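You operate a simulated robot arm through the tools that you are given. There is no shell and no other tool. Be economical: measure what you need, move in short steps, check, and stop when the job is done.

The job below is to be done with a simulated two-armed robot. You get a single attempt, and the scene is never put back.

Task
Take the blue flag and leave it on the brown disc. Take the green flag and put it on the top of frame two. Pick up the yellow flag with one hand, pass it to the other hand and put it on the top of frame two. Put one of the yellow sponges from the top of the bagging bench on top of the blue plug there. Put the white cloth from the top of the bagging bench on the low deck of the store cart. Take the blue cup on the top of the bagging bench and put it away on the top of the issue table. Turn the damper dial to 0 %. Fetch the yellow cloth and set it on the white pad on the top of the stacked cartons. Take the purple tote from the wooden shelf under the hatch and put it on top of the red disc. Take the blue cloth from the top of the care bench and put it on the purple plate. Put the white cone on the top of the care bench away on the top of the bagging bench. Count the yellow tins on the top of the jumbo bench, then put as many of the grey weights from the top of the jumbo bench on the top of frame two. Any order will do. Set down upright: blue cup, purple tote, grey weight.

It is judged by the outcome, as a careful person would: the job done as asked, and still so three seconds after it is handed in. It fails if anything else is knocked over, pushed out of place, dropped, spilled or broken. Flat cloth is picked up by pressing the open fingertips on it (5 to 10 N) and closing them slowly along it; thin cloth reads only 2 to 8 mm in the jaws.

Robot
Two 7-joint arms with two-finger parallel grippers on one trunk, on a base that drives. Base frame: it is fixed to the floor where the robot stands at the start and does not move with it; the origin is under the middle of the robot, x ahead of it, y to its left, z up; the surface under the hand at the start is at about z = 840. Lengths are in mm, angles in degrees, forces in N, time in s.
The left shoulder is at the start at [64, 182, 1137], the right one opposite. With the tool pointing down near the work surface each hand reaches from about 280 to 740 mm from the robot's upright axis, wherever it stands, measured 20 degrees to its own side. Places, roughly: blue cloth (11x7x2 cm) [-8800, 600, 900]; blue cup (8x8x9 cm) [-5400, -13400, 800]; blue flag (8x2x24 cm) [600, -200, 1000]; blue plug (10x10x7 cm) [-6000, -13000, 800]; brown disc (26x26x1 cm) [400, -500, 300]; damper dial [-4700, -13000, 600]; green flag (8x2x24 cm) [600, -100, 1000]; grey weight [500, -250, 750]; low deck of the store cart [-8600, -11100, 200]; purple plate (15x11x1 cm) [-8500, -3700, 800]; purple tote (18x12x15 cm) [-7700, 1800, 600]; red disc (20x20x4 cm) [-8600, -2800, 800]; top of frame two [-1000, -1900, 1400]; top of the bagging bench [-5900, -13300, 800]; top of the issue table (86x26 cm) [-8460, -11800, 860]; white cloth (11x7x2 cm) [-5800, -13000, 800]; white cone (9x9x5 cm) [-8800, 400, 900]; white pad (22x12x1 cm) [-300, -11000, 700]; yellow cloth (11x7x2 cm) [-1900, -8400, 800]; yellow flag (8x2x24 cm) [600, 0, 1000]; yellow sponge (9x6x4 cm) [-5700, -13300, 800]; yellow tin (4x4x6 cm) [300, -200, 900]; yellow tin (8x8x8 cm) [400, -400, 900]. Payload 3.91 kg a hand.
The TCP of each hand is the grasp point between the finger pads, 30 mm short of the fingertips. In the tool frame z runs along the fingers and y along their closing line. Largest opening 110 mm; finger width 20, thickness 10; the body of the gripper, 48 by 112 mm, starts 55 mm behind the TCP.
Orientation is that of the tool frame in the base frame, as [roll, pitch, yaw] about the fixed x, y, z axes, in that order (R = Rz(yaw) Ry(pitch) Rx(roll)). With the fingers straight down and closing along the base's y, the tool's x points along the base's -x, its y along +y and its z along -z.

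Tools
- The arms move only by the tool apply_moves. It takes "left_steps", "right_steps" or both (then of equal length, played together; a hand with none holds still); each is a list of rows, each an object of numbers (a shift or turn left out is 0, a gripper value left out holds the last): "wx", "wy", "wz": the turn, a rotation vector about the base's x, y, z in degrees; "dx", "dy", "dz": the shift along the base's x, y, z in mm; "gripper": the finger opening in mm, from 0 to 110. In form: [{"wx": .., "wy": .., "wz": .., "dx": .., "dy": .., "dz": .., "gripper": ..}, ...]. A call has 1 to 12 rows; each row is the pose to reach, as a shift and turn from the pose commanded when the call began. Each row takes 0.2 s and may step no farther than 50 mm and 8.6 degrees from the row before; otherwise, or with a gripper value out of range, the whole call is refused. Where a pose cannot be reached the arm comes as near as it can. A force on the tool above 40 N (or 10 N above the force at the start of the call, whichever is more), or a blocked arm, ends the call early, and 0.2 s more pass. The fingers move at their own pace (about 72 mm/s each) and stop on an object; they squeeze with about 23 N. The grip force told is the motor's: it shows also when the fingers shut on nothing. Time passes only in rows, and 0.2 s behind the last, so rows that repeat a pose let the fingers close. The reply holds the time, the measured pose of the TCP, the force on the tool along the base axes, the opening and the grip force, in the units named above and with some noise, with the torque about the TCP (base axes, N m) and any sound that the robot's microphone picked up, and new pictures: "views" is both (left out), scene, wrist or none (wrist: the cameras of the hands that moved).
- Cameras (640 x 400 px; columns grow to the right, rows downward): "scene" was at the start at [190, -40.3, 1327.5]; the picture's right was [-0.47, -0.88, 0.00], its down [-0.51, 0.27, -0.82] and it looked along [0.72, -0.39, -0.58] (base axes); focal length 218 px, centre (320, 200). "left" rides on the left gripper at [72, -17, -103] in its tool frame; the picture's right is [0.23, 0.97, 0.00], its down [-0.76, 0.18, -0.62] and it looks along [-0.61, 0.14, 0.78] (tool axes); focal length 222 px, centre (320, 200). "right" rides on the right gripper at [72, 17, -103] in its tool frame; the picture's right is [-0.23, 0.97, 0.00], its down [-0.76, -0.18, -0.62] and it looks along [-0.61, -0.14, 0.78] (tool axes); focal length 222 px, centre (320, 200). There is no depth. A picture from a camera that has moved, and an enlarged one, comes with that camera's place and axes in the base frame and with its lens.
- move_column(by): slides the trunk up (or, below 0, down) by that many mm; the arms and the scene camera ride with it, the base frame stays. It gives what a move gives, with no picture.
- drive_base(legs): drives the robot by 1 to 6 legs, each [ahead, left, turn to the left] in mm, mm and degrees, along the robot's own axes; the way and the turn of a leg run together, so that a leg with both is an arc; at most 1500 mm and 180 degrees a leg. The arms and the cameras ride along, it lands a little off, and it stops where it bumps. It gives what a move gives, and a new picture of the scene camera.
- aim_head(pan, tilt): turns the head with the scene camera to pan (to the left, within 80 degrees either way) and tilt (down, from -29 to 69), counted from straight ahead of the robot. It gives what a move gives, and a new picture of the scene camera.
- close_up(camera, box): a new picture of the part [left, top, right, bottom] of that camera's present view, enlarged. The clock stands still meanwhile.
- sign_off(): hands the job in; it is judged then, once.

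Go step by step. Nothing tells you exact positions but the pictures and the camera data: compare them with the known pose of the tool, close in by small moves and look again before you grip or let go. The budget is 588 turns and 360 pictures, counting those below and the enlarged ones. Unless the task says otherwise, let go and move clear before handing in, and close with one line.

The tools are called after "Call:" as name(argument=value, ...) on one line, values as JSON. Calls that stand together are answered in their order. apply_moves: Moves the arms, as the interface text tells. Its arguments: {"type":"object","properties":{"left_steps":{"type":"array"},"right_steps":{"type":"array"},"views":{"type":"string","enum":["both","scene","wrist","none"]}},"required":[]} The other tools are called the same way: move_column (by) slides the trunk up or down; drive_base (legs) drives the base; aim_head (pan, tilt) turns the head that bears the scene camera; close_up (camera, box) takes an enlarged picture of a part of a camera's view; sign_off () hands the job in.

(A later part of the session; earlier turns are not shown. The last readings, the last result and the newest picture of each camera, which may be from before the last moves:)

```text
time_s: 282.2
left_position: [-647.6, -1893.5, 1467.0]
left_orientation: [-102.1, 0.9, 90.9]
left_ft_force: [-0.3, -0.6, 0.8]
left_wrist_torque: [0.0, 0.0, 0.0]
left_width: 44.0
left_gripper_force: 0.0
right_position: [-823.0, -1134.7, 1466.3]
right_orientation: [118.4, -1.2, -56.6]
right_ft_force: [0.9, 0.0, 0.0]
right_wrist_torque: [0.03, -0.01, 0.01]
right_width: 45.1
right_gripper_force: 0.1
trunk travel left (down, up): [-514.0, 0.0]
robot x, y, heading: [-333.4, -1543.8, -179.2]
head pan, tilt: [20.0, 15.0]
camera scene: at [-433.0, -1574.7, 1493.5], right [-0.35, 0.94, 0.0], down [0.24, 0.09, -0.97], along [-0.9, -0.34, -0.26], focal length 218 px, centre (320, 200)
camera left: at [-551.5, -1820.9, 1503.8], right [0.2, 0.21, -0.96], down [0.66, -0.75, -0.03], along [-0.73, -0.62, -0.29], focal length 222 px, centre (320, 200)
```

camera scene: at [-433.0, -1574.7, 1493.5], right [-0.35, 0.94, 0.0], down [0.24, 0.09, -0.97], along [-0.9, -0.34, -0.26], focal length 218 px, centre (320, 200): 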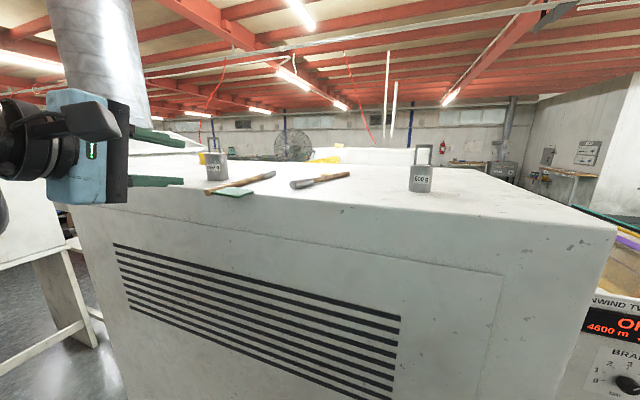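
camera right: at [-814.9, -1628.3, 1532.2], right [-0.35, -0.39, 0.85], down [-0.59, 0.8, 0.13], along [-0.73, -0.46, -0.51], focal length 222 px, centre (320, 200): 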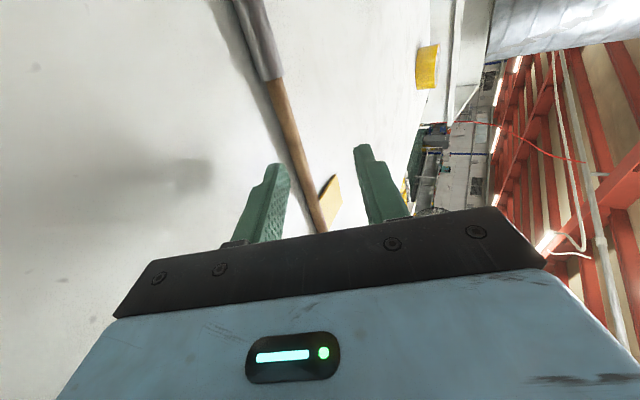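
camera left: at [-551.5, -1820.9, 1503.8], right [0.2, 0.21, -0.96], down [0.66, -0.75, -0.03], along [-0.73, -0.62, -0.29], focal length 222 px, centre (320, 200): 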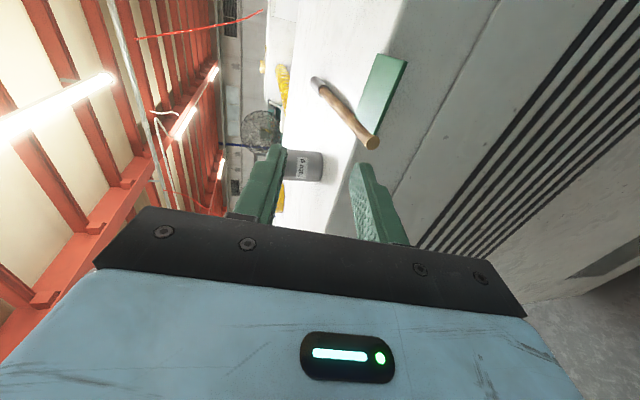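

Call:
close_up(camera="scene", box=[150, 140, 290, 230])

```text
4.44 times, centred on (220, 185) of scene
camera zoom: at [-433.0, -1574.7, 1493.5], right [-0.35, 0.94, 0.0], down [0.24, 0.09, -0.97], along [-0.9, -0.34, -0.26], focal length 970 px, centre (764, 267)
```

zoom: 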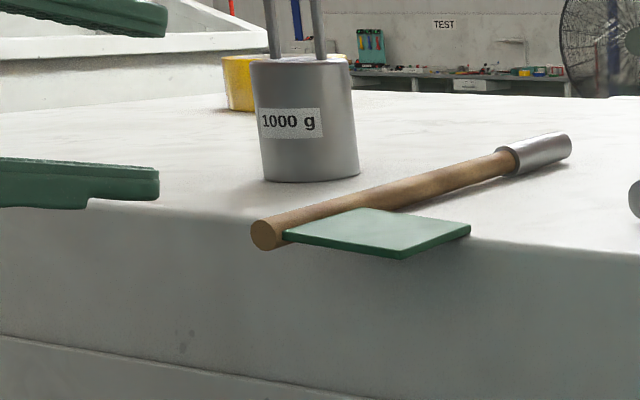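

The end overhangs the edge by about 25 mm. I'll close the fingers and push the pole end inward along its axis.

Call:
apply_moves(left_steps=[{"dx": 15, "gripper": 0}, {"dx": 20, "dy": 24, "gripper": 0}, {"dx": 20, "dy": 24, "dz": -25, "gripper": 0}, {"dx": 20, "dy": 24, "dz": -44, "gripper": 0}, {"dx": 20, "dy": 24, "dz": -44, "gripper": 0}], views="both")

```text
time_s: 283.4
left_position: [-636.9, -1874.9, 1436.6]
left_orientation: [-102.2, 0.9, 90.8]
left_ft_force: [0.5, 0.3, -0.9]
left_wrist_torque: [-0.02, 0.02, 0.02]
left_width: 0.0
left_gripper_force: 22.5
left hand out of reach, approached as far as the arm can: row 4, 5
right_position: [-823.3, -1134.6, 1466.7]
right_orientation: [118.5, -1.2, -56.5]
right_ft_force: [0.6, 0.0, 1.2]
right_wrist_torque: [-0.01, 0.01, -0.02]
right_width: 44.8
right_gripper_force: 0.0
trunk travel left (down, up): [-514.0, 0.0]
robot x, y, heading: [-332.0, -1541.0, -179.5]
head pan, tilt: [20.0, 15.0]
camera scene: at [-433.8, -1574.3, 1493.4], right [-0.35, 0.94, 0.0], down [0.24, 0.09, -0.97], along [-0.9, -0.34, -0.26], focal length 218 px, centre (320, 200)
camera left: at [-540.9, -1800.9, 1474.0], right [0.2, 0.21, -0.96], down [0.66, -0.75, -0.03], along [-0.73, -0.62, -0.29], focal length 222 px, centre (320, 200)
```

scene: 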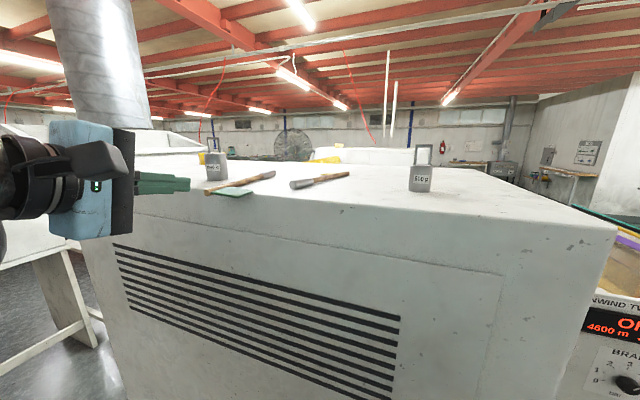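
left: 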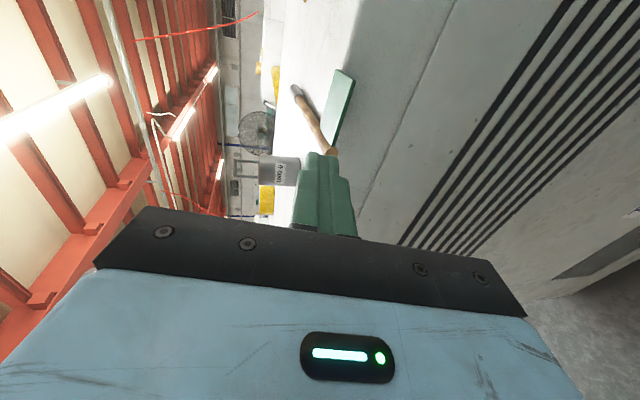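

Call:
drive_base(legs=[[-170, 0, 0]])

Call:
apply_moves(left_steps=[{"dx": -40, "dz": -5}, {"dx": -80, "dz": -10}, {"dx": -120, "dz": -12}, {"dx": -150, "dz": -14}, {"dx": -150, "dz": -14}], views="both")

```text
time_s: 284.9
left_position: [-470.4, -1873.0, 1435.7]
left_orientation: [-102.4, 0.9, 90.8]
left_ft_force: [0.9, 0.5, 0.2]
left_wrist_torque: [0.02, -0.01, 0.0]
left_width: 0.0
left_gripper_force: 23.2
right_position: [-656.7, -1134.1, 1466.1]
right_orientation: [118.6, -1.2, -56.6]
right_ft_force: [0.6, 0.1, 0.4]
right_wrist_torque: [0.01, 0.01, 0.04]
right_width: 45.1
right_gripper_force: 0.2
trunk travel left (down, up): [-514.0, 0.0]
robot x, y, heading: [-170.4, -1544.6, -179.3]
head pan, tilt: [20.0, 15.0]
camera scene: at [-266.8, -1573.3, 1493.1], right [-0.35, 0.94, 0.0], down [0.24, 0.09, -0.97], along [-0.9, -0.34, -0.26], focal length 218 px, centre (320, 200)
```

scene: 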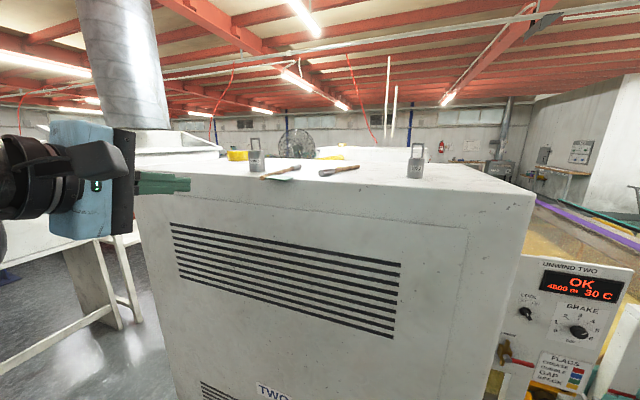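

```text
time_s: 286.1
left_position: [-618.6, -1872.1, 1422.3]
left_orientation: [-102.3, 0.8, 90.7]
left_ft_force: [-0.1, 0.5, 0.2]
left_wrist_torque: [0.0, 0.01, -0.01]
left_width: 0.2
left_gripper_force: 22.6
right_position: [-653.3, -1134.9, 1467.5]
right_orientation: [118.4, -1.1, -56.6]
right_ft_force: [-0.3, 0.0, 0.8]
right_wrist_torque: [0.01, -0.02, 0.0]
right_width: 45.1
right_gripper_force: 0.0
trunk travel left (down, up): [-514.0, 0.0]
robot x, y, heading: [-165.2, -1545.2, -179.6]
head pan, tilt: [20.0, 15.0]
camera scene: at [-264.2, -1573.5, 1493.6], right [-0.35, 0.94, 0.0], down [0.24, 0.09, -0.97], along [-0.91, -0.34, -0.26], focal length 218 px, centre (320, 200)
camera left: at [-522.2, -1797.9, 1459.3], right [0.2, 0.21, -0.96], down [0.66, -0.75, -0.03], along [-0.73, -0.62, -0.29], focal length 222 px, centre (320, 200)
```

scene: 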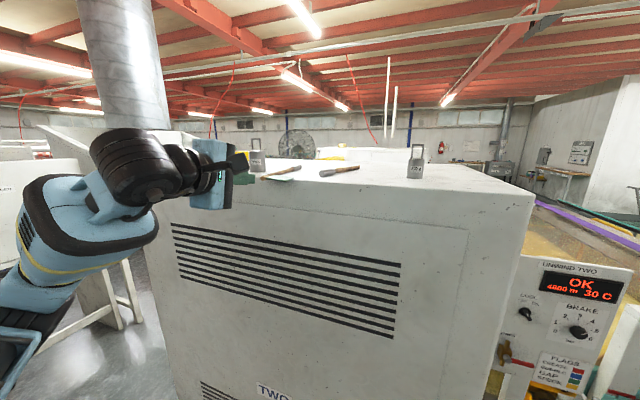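
left: 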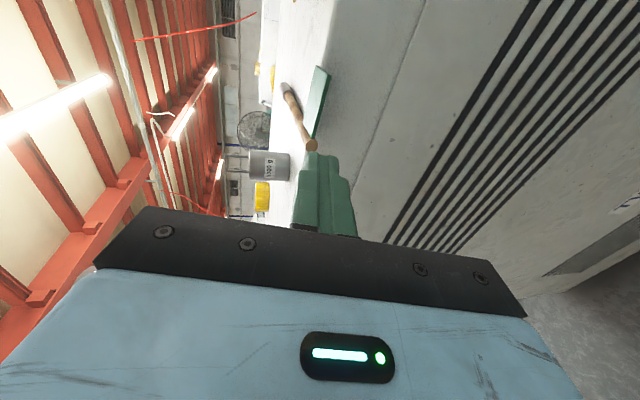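

The closed fingertips are level with the pole's end. I'll push slowly.

Call:
apply_moves(left_steps=[{"dx": -30}, {"dx": -45}, {"dx": -55}, {"dx": -65}, {"dx": -75}, {"dx": -85}, {"dx": -95, "dy": -1}, {"dx": -105, "dy": -2}, {"dx": -115, "dy": -2}], views="both")

```text
time_s: 288.1
left_position: [-734.3, -1876.0, 1421.6]
left_orientation: [-102.2, 1.0, 90.6]
left_ft_force: [-0.3, 2.2, 1.3]
left_wrist_torque: [0.02, 0.01, 0.0]
left_width: 0.0
left_gripper_force: 23.1
right_position: [-654.6, -1134.1, 1467.1]
right_orientation: [118.5, -1.2, -56.5]
right_ft_force: [0.2, 0.2, -0.4]
right_wrist_torque: [-0.02, 0.0, -0.01]
right_width: 45.0
right_gripper_force: 0.2
trunk travel left (down, up): [-514.0, 0.0]
robot x, y, heading: [-168.9, -1545.0, -179.5]
head pan, tilt: [20.0, 15.0]
camera scene: at [-265.4, -1573.1, 1493.4], right [-0.35, 0.94, 0.0], down [0.24, 0.09, -0.97], along [-0.91, -0.34, -0.26], focal length 218 px, centre (320, 200)
camera left: at [-637.7, -1801.5, 1459.9], right [0.2, 0.21, -0.96], down [0.66, -0.75, -0.03], along [-0.73, -0.62, -0.29], focal length 222 px, centre (320, 200)
```

scene: 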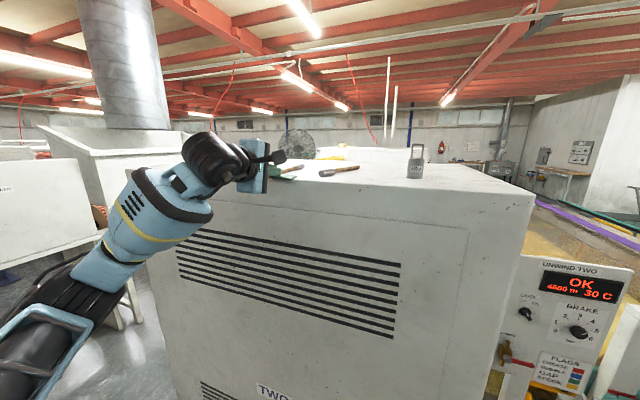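
left: 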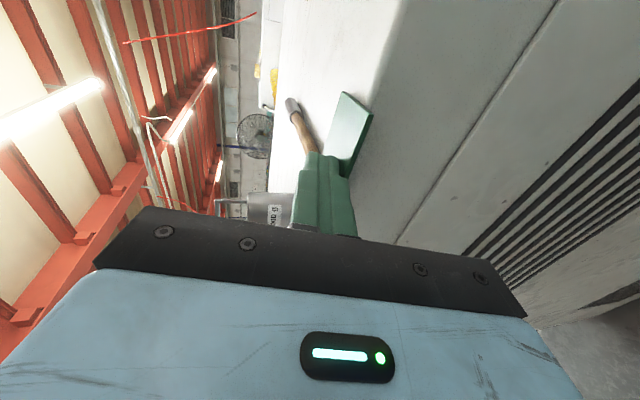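

Call:
apply_moves(left_steps=[{"dx": 15}, {"dx": 50, "dz": 5}, {"dx": 95, "dz": 10}], views="wrist")

Call:
close_up(camera="scene", box=[230, 130, 370, 220])

```text
time_s: 288.9
left_position: [-636.3, -1875.9, 1431.7]
left_orientation: [-102.3, 0.9, 90.6]
left_ft_force: [0.2, -0.2, 0.2]
left_wrist_torque: [-0.04, 0.01, 0.01]
left_width: 0.0
left_gripper_force: 23.0
right_position: [-652.9, -1135.0, 1467.5]
right_orientation: [118.5, -1.1, -56.6]
right_ft_force: [0.0, 0.4, 0.0]
right_wrist_torque: [0.01, -0.02, -0.01]
right_width: 45.2
right_gripper_force: 0.0
trunk travel left (down, up): [-514.0, 0.0]
robot x, y, heading: [-169.5, -1542.0, -179.5]
head pan, tilt: [20.0, 15.0]
camera left: at [-540.5, -1801.9, 1469.8], right [0.2, 0.21, -0.96], down [0.66, -0.75, -0.03], along [-0.73, -0.62, -0.29], focal length 222 px, centre (320, 200)
```

left: 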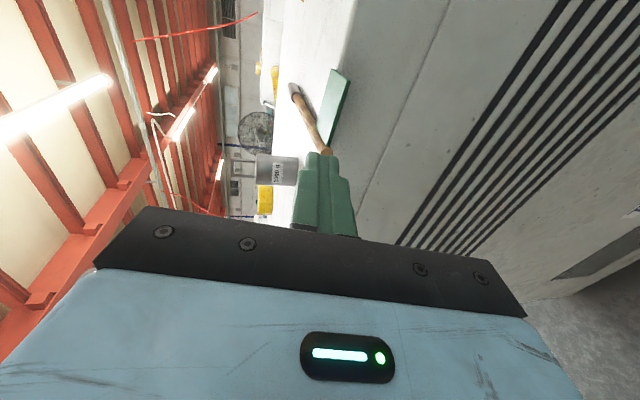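

```text
4.44 times, centred on (300, 175) of scene
camera zoom: at [-263.5, -1573.5, 1493.6], right [-0.35, 0.94, 0.0], down [0.24, 0.09, -0.97], along [-0.91, -0.34, -0.26], focal length 970 px, centre (409, 311)
```

zoom: 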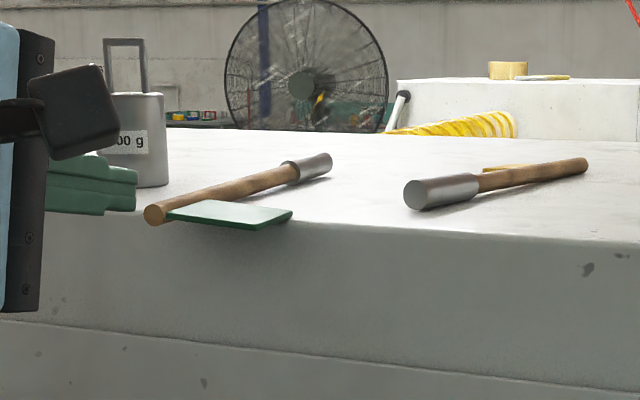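

The finger slipped past the pole end, which lies closer to y -1885. I'll shift over 10 mm and push again.

Call:
apply_moves(left_steps=[{"dy": -10, "dz": -5}, {"dy": -10, "dz": -11}, {"dy": -10, "dz": -11, "dx": -25}, {"dy": -10, "dz": -11, "dx": -40}, {"dy": -10, "dz": -11, "dx": -55}, {"dy": -10, "dz": -11, "dx": -70}, {"dy": -10, "dz": -11, "dx": -85}, {"dy": -10, "dz": -11, "dx": -100}], views="wrist")

```text
time_s: 290.7
left_position: [-738.1, -1883.9, 1420.0]
left_orientation: [-102.3, 0.9, 90.6]
left_ft_force: [-1.3, 0.6, -0.3]
left_wrist_torque: [0.0, 0.02, 0.01]
left_width: 0.1
left_gripper_force: 23.1
right_position: [-655.2, -1134.0, 1466.9]
right_orientation: [118.6, -1.2, -56.6]
right_ft_force: [-0.1, 0.1, 0.3]
right_wrist_torque: [0.01, 0.0, 0.0]
right_width: 45.3
right_gripper_force: 0.1
trunk travel left (down, up): [-514.0, 0.0]
robot x, y, heading: [-166.4, -1541.5, -179.8]
head pan, tilt: [20.0, 15.0]
camera left: at [-642.6, -1811.0, 1457.4], right [0.2, 0.21, -0.96], down [0.66, -0.75, -0.03], along [-0.73, -0.62, -0.29], focal length 222 px, centre (320, 200)
```

left: 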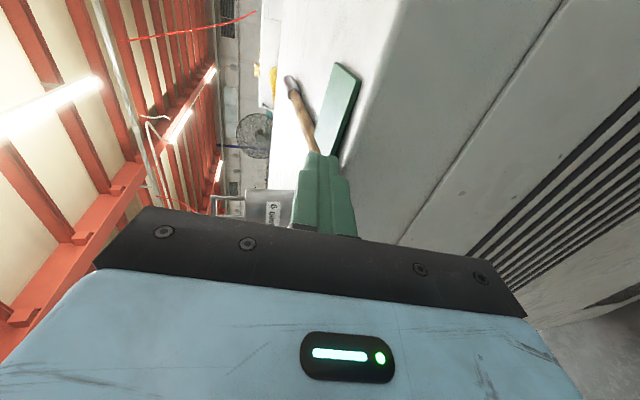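

Call:
apply_moves(left_steps=[{"dx": -10}, {"dx": -20}, {"dx": -28}, {"dx": -15}, {"dx": 25, "dz": 5}, {"dx": 70, "dz": 20}, {"dx": 110, "dz": 40}], views="none")

Call:
close_up(camera="scene", box=[230, 130, 450, 260])

```text
time_s: 292.3
left_position: [-625.4, -1883.2, 1466.0]
left_orientation: [-102.2, 0.9, 90.6]
left_ft_force: [1.0, 0.5, -0.3]
left_wrist_torque: [-0.03, 0.02, -0.03]
left_width: 0.0
left_gripper_force: 23.2
right_position: [-654.0, -1132.5, 1467.3]
right_orientation: [118.3, -1.1, -56.6]
right_ft_force: [0.0, -0.6, -1.9]
right_wrist_torque: [-0.01, -0.01, 0.01]
right_width: 44.9
right_gripper_force: 0.0
trunk travel left (down, up): [-514.0, 0.0]
robot x, y, heading: [-170.3, -1541.1, -179.6]
head pan, tilt: [20.0, 15.0]
```

```text
2.91 times, centred on (340, 195) of scene
camera zoom: at [-264.0, -1573.1, 1493.6], right [-0.35, 0.94, 0.0], down [0.24, 0.09, -0.97], along [-0.91, -0.34, -0.26], focal length 635 px, centre (262, 214)
```

zoom: 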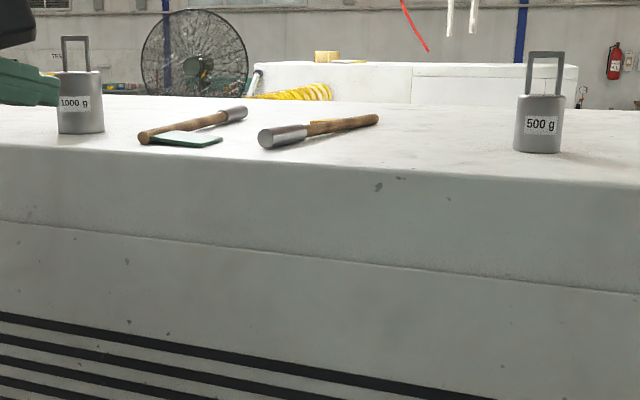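

Both flags and both weights rest securely on frame two. Next I'll return both arms to a neutral downward pose for travel.

Call:
apply_moves(left_steps=[{"wx": -8, "wz": -1.7}, {"wx": -16, "wz": -3.4}, {"wx": -24, "wz": -5.2}, {"wx": -32, "wz": -6.9}, {"wx": -40, "wz": -8.6}, {"wx": -48, "wz": -10.4}, {"wx": -56, "wz": -12.1}, {"wx": -64, "wz": -13.8}, {"wx": -72, "wz": -15.5}, {"wx": -80, "wz": -17.3}, {"wx": -88, "wz": -19}], right_steps=[{"wx": 3.4, "wy": -5, "dz": -20}, {"wx": 6.8, "wy": -10, "dz": -40}, {"wx": 10, "wy": -15, "dz": -60}, {"wx": 13.5, "wy": -20.5, "dz": -80}, {"wx": 17, "wy": -25.5, "dz": -100}, {"wx": 20, "wy": -30.5, "dz": -120}, {"wx": 23.5, "wy": -35.5, "dz": -140}, {"wx": 27, "wy": -41, "dz": -160}, {"wx": 30, "wy": -46, "dz": -170}, {"wx": 33.8, "wy": -51.4, "dz": -170}, {"wx": 33.8, "wy": -51.4, "dz": -170}], views="none")

Call:
apply_moves(left_steps=[{"wy": -7}, {"wy": -14}, {"wy": -21}, {"wy": -28}, {"wy": -35, "dz": -20}, {"wy": -42, "dz": -40}, {"wy": -49, "dz": -60}, {"wy": -56, "dz": -80}, {"wy": -63, "dz": -100}, {"wy": -70, "dz": -120}, {"wy": -77, "dz": -140}], right_steps=[{"wz": 5.2}, {"wz": 10.4}, {"wz": 15.6}, {"wz": 20.8}, {"wz": 26, "dx": 10}, {"wz": 31.2, "dx": 20}, {"wz": 36.4, "dx": 30}, {"wz": 41.6, "dx": 40}, {"wz": 46.8, "dx": 50}, {"wz": 52, "dx": 60}, {"wz": 56.6, "dx": 70, "dy": -50}], views="none")

```text
time_s: 294.7
left_position: [-629.9, -1884.9, 1461.8]
left_orientation: [174.9, 78.6, -5.3]
left_ft_force: [-0.2, 0.2, 0.3]
left_wrist_torque: [-0.02, -0.02, 0.03]
left_width: 0.0
left_gripper_force: 23.0
right_position: [-659.7, -932.2, 1281.1]
right_orientation: [-179.9, -0.8, -57.6]
right_ft_force: [0.2, 0.8, -0.8]
right_wrist_torque: [-0.01, 0.01, 0.0]
right_width: 44.8
right_gripper_force: 0.1
right hand out of reach, approached as far as the arm can: row 1, 2, 3, 4, 5, 6, 7, 8, 9, 10, 11
trunk travel left (down, up): [-514.0, 0.0]
robot x, y, heading: [-170.1, -1544.8, -179.5]
head pan, tilt: [20.0, 15.0]
```

```text
refused: row 11 steps farther than a row can; nothing moved
```

Call:
apply_moves(left_steps=[{"wy": -7}, {"wy": -14}, {"wy": -21}, {"wy": -28}, {"wy": -35, "dz": -20}, {"wy": -42, "dz": -40}, {"wy": -49, "dz": -60}, {"wy": -56, "dz": -80}, {"wy": -63, "dz": -100}, {"wy": -70, "dz": -120}, {"wy": -77, "dz": -140}], right_steps=[{"wz": 5.2, "dy": -25}, {"wz": 10.4, "dy": -50}, {"wz": 15.6, "dy": -75}, {"wz": 20.8, "dy": -100}, {"wz": 26, "dx": 10, "dy": -125}, {"wz": 31.2, "dx": 20, "dy": -150}, {"wz": 36.4, "dx": 30, "dy": -175}, {"wz": 41.6, "dx": 40, "dy": -200}, {"wz": 46.8, "dx": 50, "dy": -225}, {"wz": 52, "dx": 60, "dy": -250}, {"wz": 56.6, "dx": 70, "dy": -270}], views="none")

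```text
time_s: 297.1
left_position: [-629.3, -1885.6, 1320.5]
left_orientation: [179.9, 1.7, -0.7]
left_ft_force: [0.4, -0.4, -0.2]
left_wrist_torque: [0.01, 0.0, 0.02]
left_width: 0.0
left_gripper_force: 23.0
right_position: [-669.0, -930.9, 1254.4]
right_orientation: [-180.0, -0.7, -1.0]
right_ft_force: [0.0, 0.3, 0.3]
right_wrist_torque: [0.03, 0.01, 0.0]
right_width: 45.0
right_gripper_force: 0.1
right hand out of reach, approached as far as the arm can: row 1, 2, 3, 4, 5, 6, 7, 8, 9, 10, 11
trunk travel left (down, up): [-514.0, 0.0]
robot x, y, heading: [-170.0, -1544.4, -179.8]
head pan, tilt: [20.0, 15.0]
```

Call:
apply_moves(left_steps=[{"dx": 20}, {"dx": 40}, {"dx": 60}, {"dx": 80}, {"dx": 100}, {"dx": 100}, {"dx": 100}], right_steps=[{"dx": 30, "dy": -10, "dz": -20}, {"dx": 60, "dy": -20, "dz": -40}, {"dx": 90, "dy": -40, "dz": -40}, {"dx": 100, "dy": -70, "dz": -40}, {"dx": 100, "dy": -105, "dz": -40}, {"dx": 100, "dy": -140, "dz": -40}, {"dx": 100, "dy": -170, "dz": -40}], views="none")

```text
time_s: 298.7
left_position: [-529.0, -1886.2, 1322.3]
left_orientation: [179.9, 1.7, -0.8]
left_ft_force: [-1.0, -0.2, 0.5]
left_wrist_torque: [0.02, 0.0, 0.02]
left_width: 0.0
left_gripper_force: 22.9
right_position: [-668.9, -933.1, 1251.6]
right_orientation: [180.0, -0.7, -1.1]
right_ft_force: [0.3, 0.2, 0.1]
right_wrist_torque: [0.03, -0.02, 0.01]
right_width: 45.2
right_gripper_force: 0.0
right hand out of reach, approached as far as the arm can: row 1, 2, 3, 4, 5, 6, 7
trunk travel left (down, up): [-514.0, 0.0]
robot x, y, heading: [-168.2, -1544.3, -179.6]
head pan, tilt: [20.0, 15.0]
```

The right arm is stuck in an odd branch. I'll look at it.

Call:
aim_head(pan=-40, tilt=20)

```text
time_s: 300.0
left_position: [-529.9, -1887.0, 1322.2]
left_orientation: [180.0, 1.7, -0.9]
left_ft_force: [-0.2, 0.4, -0.3]
left_wrist_torque: [-0.01, 0.0, -0.01]
left_width: 0.1
left_gripper_force: 22.6
right_position: [-668.9, -932.4, 1251.9]
right_orientation: [-179.9, -0.7, -1.1]
right_ft_force: [0.2, 0.2, 0.2]
right_wrist_torque: [0.0, -0.03, 0.02]
right_width: 44.9
right_gripper_force: 0.1
trunk travel left (down, up): [-514.0, 0.0]
robot x, y, heading: [-167.2, -1541.7, -179.6]
head pan, tilt: [-40.0, 20.0]
camera scene: at [-249.6, -1481.5, 1485.3], right [0.64, 0.77, 0.0], down [0.26, -0.22, -0.94], along [-0.72, 0.6, -0.34], focal length 218 px, centre (320, 200)
```

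scene: 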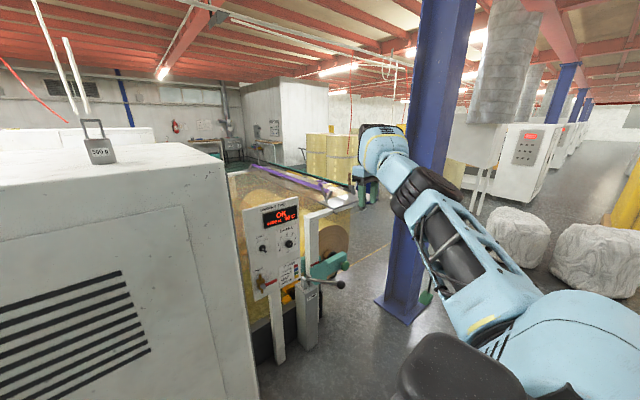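

Call:
apply_moves(right_steps=[{"dx": -15, "dy": 45}, {"dx": -30, "dy": 90}, {"dx": -45, "dy": 135}, {"dx": -60, "dy": 180}, {"dx": -75, "dy": 225}, {"dx": -90, "dy": 270}, {"dx": -105, "dy": 315}, {"dx": -120, "dy": 360}, {"dx": -135, "dy": 405}], views="none")

```text
time_s: 302.0
left_position: [-529.8, -1885.4, 1322.9]
left_orientation: [179.9, 1.7, -0.8]
left_ft_force: [0.3, 0.1, -0.6]
left_wrist_torque: [-0.01, -0.01, -0.03]
left_width: 0.0
left_gripper_force: 23.3
right_position: [-574.3, -808.2, 1200.2]
right_orientation: [180.0, -0.6, -1.1]
right_ft_force: [-0.4, 0.2, -0.4]
right_wrist_torque: [-0.02, 0.0, 0.0]
right_width: 44.8
right_gripper_force: 0.2
right hand out of reach, approached as far as the arm can: row 1, 2, 3, 4, 5, 6, 7, 8, 9
trunk travel left (down, up): [-514.0, 0.0]
robot x, y, heading: [-166.7, -1541.4, -179.4]
head pan, tilt: [-40.0, 20.0]
```

Call:
apply_moves(right_steps=[{"dx": -35, "dy": -25, "wx": 5}, {"dx": -70, "dy": -50, "wx": 10}, {"dx": -100, "dy": -75, "wx": 15}, {"dx": -100, "dy": -120, "wx": 20}, {"dx": -90, "dy": -165, "wx": 25}, {"dx": -80, "dy": -210, "wx": 25}, {"dx": -70, "dy": -255, "wx": 25}, {"dx": -60, "dy": -300, "wx": 25}, {"dx": -50, "dy": -345, "wx": 25}], views="none")

```text
time_s: 304.0
left_position: [-528.8, -1884.8, 1323.0]
left_orientation: [179.9, 1.8, -0.8]
left_ft_force: [-0.5, 0.2, 0.6]
left_wrist_torque: [-0.01, 0.01, 0.01]
left_width: 0.0
left_gripper_force: 22.7
right_position: [-684.1, -853.7, 1232.5]
right_orientation: [-155.0, -0.1, -1.3]
right_ft_force: [-0.4, -0.4, -0.1]
right_wrist_torque: [0.01, -0.04, 0.01]
right_width: 45.1
right_gripper_force: 0.0
right hand out of reach, approached as far as the arm can: row 2, 3, 4, 5, 6, 7, 8, 9
trunk travel left (down, up): [-514.0, 0.0]
robot x, y, heading: [-170.2, -1542.7, -179.7]
head pan, tilt: [-40.0, 20.0]
```

I'll retrace the rotations to the last healthy pose, then unwind the proven way.

Call:
apply_moves(right_steps=[{"wx": -8}, {"wx": -16}, {"wx": -25}], views="none")

Call:
apply_moves(right_steps=[{"wz": -8, "dz": 20}, {"wz": -16, "dz": 40}, {"wz": -24, "dz": 60}, {"wz": -32, "dz": 80}, {"wz": -40, "dz": 100}, {"wz": -48, "dz": 120}, {"wz": -56, "dz": 140}], views="none")

Call:
apply_moves(right_steps=[{"wx": -4.2, "wy": 6.4, "dz": 10, "dy": -20}, {"wx": -8.4, "wy": 12.8, "dz": 20, "dy": -45}, {"wx": -12.6, "wy": 19.2, "dz": 30, "dy": -75}, {"wx": -16.8, "wy": 25.6, "dz": 40, "dy": -105}, {"wx": -21, "wy": 32, "dz": 50, "dy": -140}, {"wx": -25.2, "wy": 38.4, "dz": 60, "dy": -175}, {"wx": -29.4, "wy": 44.8, "dz": 70, "dy": -210}, {"wx": -33.8, "wy": 51.4, "dz": 80, "dy": -245}, {"wx": -38, "wy": 57.8, "dz": 80, "dy": -260}], views="none")

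```text
refused: row 3 steps farther than a row can; nothing moved
```

```text
time_s: 305.6
left_position: [-531.5, -1885.7, 1322.0]
left_orientation: [179.9, 1.6, -0.8]
left_ft_force: [-0.3, 0.7, -1.1]
left_wrist_torque: [0.0, -0.04, -0.01]
left_width: 0.1
left_gripper_force: 23.1
right_position: [-596.8, -883.2, 1305.1]
right_orientation: [-155.1, 0.3, -52.8]
right_ft_force: [-0.6, 0.0, 0.4]
right_wrist_torque: [0.03, -0.04, -0.02]
right_width: 44.9
right_gripper_force: 0.2
right hand out of reach, approached as far as the arm can: row 1, 2, 3, 4, 5, 6, 7
trunk travel left (down, up): [-514.0, 0.0]
robot x, y, heading: [-169.0, -1539.2, -179.7]
head pan, tilt: [-40.0, 20.0]
```

```text
time_s: 307.6
left_position: [-530.8, -1886.1, 1323.1]
left_orientation: [179.9, 1.7, -0.7]
left_ft_force: [0.4, 0.2, 0.0]
left_wrist_torque: [0.02, 0.0, 0.0]
left_width: 0.3
left_gripper_force: 22.7
right_position: [-692.5, -998.1, 1467.7]
right_orientation: [135.7, 3.7, -55.5]
right_ft_force: [-0.2, -0.3, -0.5]
right_wrist_torque: [0.01, 0.0, -0.02]
right_width: 44.8
right_gripper_force: 0.0
right hand out of reach, approached as far as the arm can: row 1, 2, 3, 4, 5, 6, 7, 8, 9
trunk travel left (down, up): [-514.0, 0.0]
robot x, y, heading: [-169.8, -1543.3, -179.5]
head pan, tilt: [-40.0, 20.0]
```

Call:
apply_moves(right_steps=[{"wx": -4.2, "wy": 6.4, "dy": -15}, {"wx": -8.4, "wy": 12.8, "dy": -30}, {"wx": -12.6, "wy": 19.2, "dy": -50}, {"wx": -16.8, "wy": 25.6, "dy": -70}, {"wx": -21, "wy": 32, "dy": -90}, {"wx": -25.5, "wy": 37, "dy": -110}, {"wx": -25.5, "wy": 37, "dy": -130}], views="none")

```text
time_s: 309.2
left_position: [-528.7, -1886.6, 1322.5]
left_orientation: [179.9, 1.6, -0.8]
left_ft_force: [-0.1, 0.2, -0.5]
left_wrist_torque: [-0.02, 0.01, 0.04]
left_width: 0.0
left_gripper_force: 22.5
right_position: [-794.2, -1030.9, 1522.0]
right_orientation: [90.7, 2.6, -58.3]
right_ft_force: [-0.2, -0.7, -0.7]
right_wrist_torque: [-0.02, 0.01, 0.01]
right_width: 44.9
right_gripper_force: 0.1
right hand out of reach, approached as far as the arm can: row 1, 2, 3, 4, 5, 6, 7
trunk travel left (down, up): [-514.0, 0.0]
robot x, y, heading: [-169.3, -1539.9, -179.6]
head pan, tilt: [-40.0, 20.0]
```

Call:
apply_moves(right_steps=[{"dx": 15, "dy": -25, "dz": -8}, {"dx": 30, "dy": -50, "dz": -16}, {"dx": 45, "dy": -75, "dz": -24}, {"dx": 60, "dy": -100, "dz": -32}, {"dx": 75, "dy": -130, "dz": -40}, {"dx": 88, "dy": -160, "dz": -45}, {"dx": 88, "dy": -170, "dz": -45}], views="none")

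```text
time_s: 310.8
left_position: [-529.2, -1886.0, 1321.9]
left_orientation: [179.9, 1.7, -0.8]
left_ft_force: [-0.3, 0.2, -0.5]
left_wrist_torque: [-0.01, 0.02, -0.03]
left_width: 0.3
left_gripper_force: 23.4
right_position: [-795.5, -1030.7, 1520.9]
right_orientation: [90.8, 2.6, -58.3]
right_ft_force: [-0.7, -0.2, 0.7]
right_wrist_torque: [-0.01, 0.02, -0.01]
right_width: 45.0
right_gripper_force: 0.2
right hand out of reach, approached as far as the arm can: row 1, 2, 3, 4, 5, 6, 7
trunk travel left (down, up): [-514.0, 0.0]
robot x, y, heading: [-167.7, -1539.3, -179.3]
head pan, tilt: [-40.0, 20.0]
```

Call:
apply_moves(right_steps=[{"dz": -40, "dx": 10}, {"dz": -80, "dx": 20}, {"dz": -120, "dx": 30}, {"dz": -160, "dx": 40, "dy": -10}, {"dz": -200, "dx": 50, "dy": -20}, {"dz": -240, "dx": 60, "dy": -30}, {"dz": -240, "dx": 60, "dy": -60}, {"dz": -240, "dx": 60, "dy": -90}, {"dz": -240, "dx": 60, "dy": -120}], views="none")

```text
time_s: 312.8
left_position: [-530.8, -1885.8, 1322.0]
left_orientation: [179.9, 1.6, -0.8]
left_ft_force: [-0.5, -0.4, -0.7]
left_wrist_torque: [-0.02, 0.03, 0.03]
left_width: 0.0
left_gripper_force: 22.5
right_position: [-852.5, -1038.8, 1398.3]
right_orientation: [91.2, 2.8, -58.4]
right_ft_force: [0.1, 0.0, 0.7]
right_wrist_torque: [0.03, -0.05, 0.01]
right_width: 45.2
right_gripper_force: 0.1
right hand out of reach, approached as far as the arm can: row 1, 2, 3, 4, 5, 6, 7, 8, 9
trunk travel left (down, up): [-514.0, 0.0]
robot x, y, heading: [-168.3, -1544.4, -179.7]
head pan, tilt: [-40.0, 20.0]
```

I'll break the straight-arm singularity by turning the hand outward, which brings the wrist closer to the shoulder.

Call:
apply_moves(right_steps=[{"wz": -8}, {"wz": -16}, {"wz": -24}, {"wz": -32, "dx": 10, "dy": -10}, {"wz": -40, "dx": 20, "dy": -20}, {"wz": -48, "dx": 40, "dy": -30}, {"wz": -56, "dx": 60, "dy": -50}, {"wz": -60, "dx": 80, "dy": -80}, {"wz": -60, "dx": 100, "dy": -110}], views="none")

```text
time_s: 314.8
left_position: [-528.9, -1884.9, 1323.2]
left_orientation: [179.9, 1.6, -0.8]
left_ft_force: [0.0, -0.8, 0.5]
left_wrist_torque: [0.0, -0.03, 0.01]
left_width: 0.2
left_gripper_force: 22.9
right_position: [-844.6, -839.2, 1417.0]
right_orientation: [90.8, 2.6, -118.4]
right_ft_force: [0.3, 1.1, -1.0]
right_wrist_torque: [-0.01, -0.02, 0.02]
right_width: 45.0
right_gripper_force: 0.0
right hand out of reach, approached as far as the arm can: row 1, 2, 3, 4, 5, 6, 7, 8, 9
trunk travel left (down, up): [-514.0, 0.0]
robot x, y, heading: [-171.7, -1540.9, -179.5]
head pan, tilt: [-40.0, 20.0]
```

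Call:
apply_moves(right_steps=[{"dz": 40}, {"dz": 80}, {"dz": 120}, {"dz": 160}, {"dz": 200}, {"dz": 240}, {"dz": 240, "dx": 40, "dy": -20}, {"dz": 240, "dx": 80, "dy": -40}, {"dz": 240, "dx": 110, "dy": -70}, {"dz": 240, "dx": 120, "dy": -110}], views="none")

```text
time_s: 317.0
left_position: [-530.4, -1884.5, 1322.4]
left_orientation: [179.8, 1.5, -0.7]
left_ft_force: [0.1, 0.1, -0.4]
left_wrist_torque: [0.03, 0.0, -0.01]
left_width: 0.0
left_gripper_force: 23.0
right_position: [-739.7, -843.6, 1610.0]
right_orientation: [90.8, 2.5, -118.4]
right_ft_force: [-0.6, 0.7, 0.0]
right_wrist_torque: [-0.04, 0.03, 0.0]
right_width: 45.2
right_gripper_force: 0.1
right hand out of reach, approached as far as the arm can: row 1, 2, 3, 4, 5, 6, 7, 8, 9, 10
trunk travel left (down, up): [-514.0, 0.0]
robot x, y, heading: [-169.3, -1542.5, -179.4]
head pan, tilt: [-40.0, 20.0]
```

Call:
apply_moves(right_steps=[{"dx": 40, "dy": 10}, {"dx": 80, "dy": 20}, {"dx": 120, "dy": 30}, {"dx": 160, "dy": 40}, {"dx": 200, "dy": 40}, {"dx": 240, "dy": 30}, {"dx": 280, "dy": 10}, {"dx": 300, "dy": -20}, {"dx": 310, "dy": -50}, {"dx": 310, "dy": -90}], views="scene")

```text
time_s: 319.2
left_position: [-528.7, -1887.8, 1321.7]
left_orientation: [-180.0, 1.7, -0.7]
left_ft_force: [0.3, -0.6, 0.2]
left_wrist_torque: [0.01, 0.02, -0.02]
left_width: 0.1
left_gripper_force: 22.8
right_position: [-457.7, -823.5, 1762.8]
right_orientation: [90.8, 2.7, -118.3]
right_ft_force: [-1.1, -1.2, 0.1]
right_wrist_torque: [0.01, 0.02, -0.01]
right_width: 44.9
right_gripper_force: 0.0
right hand out of reach, approached as far as the arm can: row 1, 2, 3, 4, 5, 6, 7, 8, 9, 10
trunk travel left (down, up): [-514.0, 0.0]
robot x, y, heading: [-168.2, -1540.9, -179.7]
head pan, tilt: [-40.0, 20.0]
camera scene: at [-249.7, -1483.9, 1485.4], right [0.64, 0.77, 0.0], down [0.26, -0.22, -0.94], along [-0.72, 0.6, -0.34], focal length 218 px, centre (320, 200)
```

scene: 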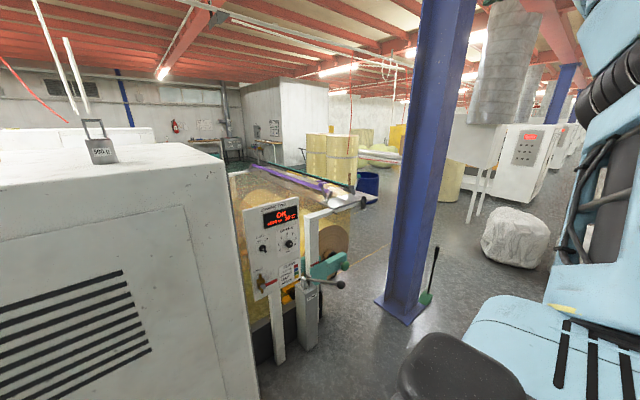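

Call:
apply_moves(right_steps=[{"dy": -35, "dz": 25}, {"dy": -70, "dz": 50}, {"dy": -105, "dz": 65}, {"dy": -140, "dz": 75}, {"dy": -175, "dz": 75}, {"dy": -210, "dz": 60}, {"dy": -245, "dz": 35}, {"dy": -260, "dz": 0}, {"dy": -260, "dz": -45}, {"dy": -260, "dz": -90}, {"dy": -260, "dz": -135}], views="none")

```text
time_s: 321.6
left_position: [-530.5, -1886.3, 1323.1]
left_orientation: [179.9, 1.6, -0.8]
left_ft_force: [0.2, 0.1, -0.5]
left_wrist_torque: [0.02, -0.02, -0.03]
left_width: 0.2
left_gripper_force: 23.3
right_position: [-457.0, -843.2, 1776.2]
right_orientation: [90.8, 2.5, -118.4]
right_ft_force: [0.4, -0.1, 0.2]
right_wrist_torque: [-0.01, 0.03, -0.02]
right_width: 45.0
right_gripper_force: 0.1
right hand out of reach, approached as far as the arm can: row 1, 2, 3, 4, 5, 6, 7, 8, 9, 10, 11
trunk travel left (down, up): [-514.0, 0.0]
robot x, y, heading: [-167.4, -1540.0, -179.7]
head pan, tilt: [-40.0, 20.0]
```

I'll unroll the hand about its finger axis, since a wrist joint limit is probably what holds the arm out straight.

Call:
apply_moves(right_steps=[{"wx": 7.2, "wy": -3.9, "dz": -20}, {"wx": 14.4, "wy": -7.8, "dz": -40}, {"wx": 21.6, "wy": -11.7, "dz": -60}, {"wx": 28.8, "wy": -15.6, "dz": -80}, {"wx": 36, "wy": -19.5, "dz": -110}, {"wx": 43.2, "wy": -23.4, "dz": -140}, {"wx": 50.4, "wy": -27.3, "dz": -170}, {"wx": 57.6, "wy": -31.2, "dz": -200}, {"wx": 64.8, "wy": -35.1, "dz": -230}, {"wx": 72, "wy": -39, "dz": -260}, {"wx": 79, "wy": -43, "dz": -290}], views="none")

```text
time_s: 324.0
left_position: [-529.6, -1884.7, 1323.2]
left_orientation: [179.9, 1.7, -0.8]
left_ft_force: [0.2, 0.5, -0.8]
left_wrist_torque: [0.0, 0.0, 0.01]
left_width: 0.0
left_gripper_force: 23.1
right_position: [-486.9, -675.6, 1602.9]
right_orientation: [-95.4, 87.4, 55.3]
right_ft_force: [0.7, 0.0, 0.9]
right_wrist_torque: [0.0, -0.03, 0.05]
right_width: 44.8
right_gripper_force: 0.0
right hand out of reach, approached as far as the arm can: row 1, 2, 3, 4, 5, 6, 7, 8, 9, 10, 11
trunk travel left (down, up): [-514.0, 0.0]
robot x, y, heading: [-168.2, -1539.6, -179.7]
head pan, tilt: [-40.0, 20.0]
```

Call:
apply_moves(right_steps=[{"dx": -15, "dy": -36, "dz": -26, "wz": 3}, {"dx": -30, "dy": -72, "dz": -52, "wz": 6}, {"dx": -45, "dy": -108, "dz": -78, "wz": 9}, {"dx": -60, "dy": -144, "dz": -104, "wz": 12}, {"dx": -75, "dy": -180, "dz": -130, "wz": 15}, {"dx": -90, "dy": -216, "dz": -156, "wz": 18}, {"dx": -105, "dy": -252, "dz": -182, "wz": 21}, {"dx": -120, "dy": -288, "dz": -208, "wz": 24}, {"dx": -135, "dy": -324, "dz": -234, "wz": 27}, {"dx": -150, "dy": -360, "dz": -260, "wz": 28}, {"dx": -165, "dy": -396, "dz": -286, "wz": 28}, {"dx": -180, "dy": -432, "dz": -300, "wz": 28}], views="none")

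```text
time_s: 326.6
left_position: [-531.3, -1888.8, 1320.8]
left_orientation: [-179.9, 1.6, -0.8]
left_ft_force: [0.1, -0.7, -0.6]
left_wrist_torque: [0.03, -0.02, -0.01]
left_width: 0.0
left_gripper_force: 23.4
right_position: [-872.3, -929.7, 1414.8]
right_orientation: [-96.2, 87.4, 82.4]
right_ft_force: [-0.6, 0.2, -0.5]
right_wrist_torque: [-0.01, -0.01, 0.01]
right_width: 45.1
right_gripper_force: 0.0
right hand out of reach, approached as far as the arm can: row 1, 2, 3, 4, 5, 6, 7, 8, 9, 10, 11, 12
trunk travel left (down, up): [-514.0, 0.0]
robot x, y, heading: [-171.3, -1541.4, -179.6]
head pan, tilt: [-40.0, 20.0]
```

Call:
aim_head(pan=-45, tilt=10)

```text
time_s: 327.3
left_position: [-529.3, -1885.5, 1322.1]
left_orientation: [180.0, 1.7, -0.9]
left_ft_force: [-0.3, -0.9, -0.3]
left_wrist_torque: [-0.04, 0.01, 0.02]
left_width: 0.1
left_gripper_force: 23.8
right_position: [-869.4, -926.4, 1414.7]
right_orientation: [-95.1, 87.5, 83.5]
right_ft_force: [0.6, -0.1, 0.8]
right_wrist_torque: [-0.02, -0.02, 0.03]
right_width: 45.1
right_gripper_force: 0.0
trunk travel left (down, up): [-514.0, 0.0]
robot x, y, heading: [-165.2, -1541.5, -179.5]
head pan, tilt: [-45.0, 10.0]
camera scene: at [-243.9, -1475.0, 1501.5], right [0.7, 0.71, 0.0], down [0.12, -0.12, -0.98], along [-0.7, 0.69, -0.17], focal length 218 px, centre (320, 200)
```

scene: 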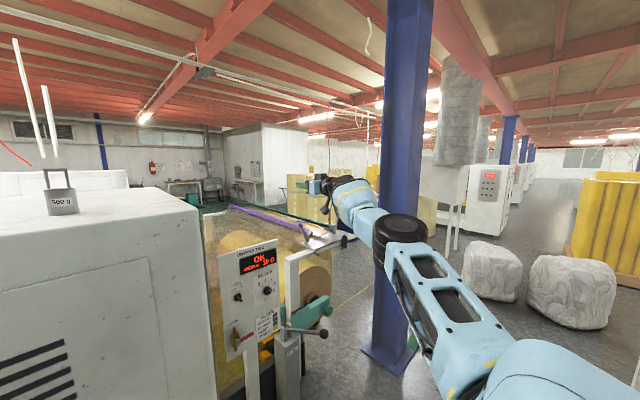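

Call:
apply_moves(right_steps=[{"dx": 25, "dy": -25, "dz": -10}, {"dx": 50, "dy": -50, "dz": -20}, {"dx": 60, "dy": -75, "dz": -30}, {"dx": 60, "dy": -75, "dz": -30}, {"dx": 60, "dy": -75, "dz": -30}, {"dx": 60, "dy": -75, "dz": -30}, {"dx": 60, "dy": -75, "dz": -30}, {"dx": 60, "dy": -75, "dz": -30}], views="none")

```text
time_s: 329.1
left_position: [-530.2, -1886.2, 1322.0]
left_orientation: [179.8, 1.7, -0.8]
left_ft_force: [0.4, -0.7, -0.3]
left_wrist_torque: [0.01, 0.01, 0.01]
left_width: 0.1
left_gripper_force: 22.6
right_position: [-870.9, -926.8, 1414.3]
right_orientation: [-95.4, 87.5, 83.3]
right_ft_force: [0.5, -0.4, 0.0]
right_wrist_torque: [-0.02, 0.01, -0.01]
right_width: 45.0
right_gripper_force: 0.2
right hand out of reach, approached as far as the arm can: row 1, 2, 3, 4, 5, 6, 7, 8
trunk travel left (down, up): [-514.0, 0.0]
robot x, y, heading: [-169.9, -1540.2, -179.7]
head pan, tilt: [-45.0, 10.0]
```

Call:
apply_moves(right_steps=[{"dx": 25, "dy": -25, "wz": 8}, {"dx": 50, "dy": -50, "wz": 16}, {"dx": 75, "dy": -75, "wz": 24}, {"dx": 100, "dy": -100, "wz": 32}, {"dx": 125, "dy": -125, "wz": 40}, {"dx": 150, "dy": -150, "wz": 48}, {"dx": 150, "dy": -150, "wz": 56}, {"dx": 150, "dy": -150, "wz": 60}, {"dx": 150, "dy": -150, "wz": 60}], views="none")

```text
time_s: 331.1
left_position: [-528.1, -1885.8, 1322.3]
left_orientation: [179.8, 1.7, -0.9]
left_ft_force: [-0.4, -0.2, 0.0]
left_wrist_torque: [0.0, 0.02, 0.0]
left_width: 0.1
left_gripper_force: 22.8
right_position: [-743.4, -1052.7, 1423.5]
right_orientation: [-95.0, 87.5, 143.9]
right_ft_force: [0.1, 0.0, -0.2]
right_wrist_torque: [0.01, -0.02, -0.01]
right_width: 44.9
right_gripper_force: 0.2
right hand out of reach, approached as far as the arm can: row 1, 2, 3, 4, 5, 6, 7, 8, 9
trunk travel left (down, up): [-514.0, 0.0]
robot x, y, heading: [-170.8, -1539.8, -179.8]
head pan, tilt: [-45.0, 10.0]
```

The elbow may have passed slightly beyond straight. I'll push outward first so it passes through straight, then sweep sideways and come in.

Call:
apply_moves(right_steps=[{"dx": -30, "dy": 35, "dz": 12}, {"dx": -60, "dy": 70, "dz": 24}, {"dx": -90, "dy": 105, "dz": 36}, {"dx": -120, "dy": 90, "dz": 36}, {"dx": -150, "dy": 60, "dz": 30}, {"dx": -180, "dy": 25, "dz": 24}, {"dx": -180, "dy": -20, "dz": 10}, {"dx": -160, "dy": -60, "dz": 0}, {"dx": -130, "dy": -95, "dz": -10}, {"dx": -90, "dy": -120, "dz": -20}, {"dx": -50, "dy": -140, "dz": -30}, {"dx": -10, "dy": -160, "dz": -40}], views="none")

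```text
time_s: 333.7
left_position: [-528.5, -1886.0, 1322.9]
left_orientation: [179.9, 1.7, -0.7]
left_ft_force: [0.3, -0.5, -0.1]
left_wrist_torque: [0.01, -0.02, 0.01]
left_width: 0.1
left_gripper_force: 23.0
right_position: [-779.3, -1093.5, 1416.2]
right_orientation: [-95.2, 87.5, 143.5]
right_ft_force: [-0.6, 0.5, 0.1]
right_wrist_torque: [0.0, 0.0, -0.01]
right_width: 45.1
right_gripper_force: 0.1
right hand out of reach, approached as far as the arm can: row 1, 2, 3, 4, 5, 6, 7, 8, 9, 10, 11, 12
trunk travel left (down, up): [-514.0, 0.0]
robot x, y, heading: [-167.5, -1543.2, -179.7]
head pan, tilt: [-45.0, 10.0]
```

Call:
apply_moves(right_steps=[{"dx": -25, "dy": 30, "dz": -20}, {"dx": -50, "dy": 55, "dz": -50}, {"dx": -60, "dy": 70, "dz": -90}, {"dx": -60, "dy": 70, "dz": -135}, {"dx": -60, "dy": 60, "dz": -180}, {"dx": -50, "dy": 40, "dz": -220}, {"dx": -40, "dy": 10, "dz": -255}, {"dx": -20, "dy": -25, "dz": -280}, {"dx": 0, "dy": -60, "dz": -300}, {"dx": 20, "dy": -100, "dz": -310}, {"dx": 40, "dy": -140, "dz": -310}, {"dx": 60, "dy": -180, "dz": -310}], views="none")

```text
time_s: 336.3
left_position: [-528.6, -1885.9, 1321.7]
left_orientation: [180.0, 1.7, -0.8]
left_ft_force: [-0.2, -0.3, -0.2]
left_wrist_torque: [-0.04, -0.04, 0.0]
left_width: 0.1
left_gripper_force: 23.1
right_position: [-719.2, -1274.4, 1108.0]
right_orientation: [-94.5, 87.4, 143.9]
right_ft_force: [-0.2, 0.0, -1.0]
right_wrist_torque: [-0.01, -0.03, -0.01]
right_width: 45.0
right_gripper_force: 0.1
right hand out of reach, approached as far as the arm can: row 1, 2, 3, 4, 5, 6, 7, 8, 9
trunk travel left (down, up): [-514.0, 0.0]
robot x, y, heading: [-169.9, -1542.9, -179.7]
head pan, tilt: [-45.0, 10.0]
```

It's free again. I'll return to the forward pose, then down.

Call:
apply_moves(right_steps=[{"wz": -8, "dy": 14, "dz": 20}, {"wz": -16, "dy": 28, "dz": 40}, {"wz": -24, "dy": 42, "dz": 60}, {"wz": -32, "dy": 56, "dz": 80}, {"wz": -40, "dy": 70, "dz": 100}, {"wz": -48, "dy": 84, "dz": 120}, {"wz": -56, "dy": 98, "dz": 140}, {"wz": -60, "dy": 107, "dz": 160}], views="none")

Call:
apply_moves(right_steps=[{"wy": -7.5, "dx": 8}, {"wy": -15, "dx": 16}, {"wy": -22.5, "dx": 24}, {"wy": -30, "dx": 32}, {"wy": -37.5, "dx": 45}, {"wy": -45, "dx": 60}, {"wy": -52.5, "dx": 75}, {"wy": -60, "dx": 90}, {"wy": -67.5, "dx": 105}, {"wy": -75, "dx": 120}, {"wy": -82.5, "dx": 135}, {"wy": -90, "dx": 150}], views="none")

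```text
time_s: 338.1
left_position: [-528.5, -1887.2, 1322.5]
left_orientation: [179.8, 1.8, -0.9]
left_ft_force: [0.1, -0.1, 0.6]
left_wrist_torque: [0.04, 0.02, -0.01]
left_width: 0.0
left_gripper_force: 23.3
right_position: [-735.0, -1059.0, 1281.2]
right_orientation: [-122.6, 88.9, 58.5]
right_ft_force: [-0.4, 0.0, -0.3]
right_wrist_torque: [0.01, -0.04, 0.02]
right_width: 45.1
right_gripper_force: 0.1
right hand out of reach, approached as far as the arm can: row 4, 5, 6, 7, 8
trunk travel left (down, up): [-514.0, 0.0]
robot x, y, heading: [-169.5, -1543.2, -179.6]
head pan, tilt: [-45.0, 10.0]
```

```text
time_s: 340.7
left_position: [-529.6, -1886.1, 1322.0]
left_orientation: [179.8, 1.7, -0.7]
left_ft_force: [1.0, -0.1, -0.3]
left_wrist_torque: [-0.02, -0.01, 0.01]
left_width: 0.0
left_gripper_force: 22.8
right_position: [-586.9, -1056.3, 1282.5]
right_orientation: [178.7, -0.8, 1.0]
right_ft_force: [0.2, -0.6, 0.6]
right_wrist_torque: [0.02, 0.01, -0.02]
right_width: 45.0
right_gripper_force: 0.1
trunk travel left (down, up): [-514.0, 0.0]
robot x, y, heading: [-166.7, -1541.8, -179.9]
head pan, tilt: [-45.0, 10.0]
```

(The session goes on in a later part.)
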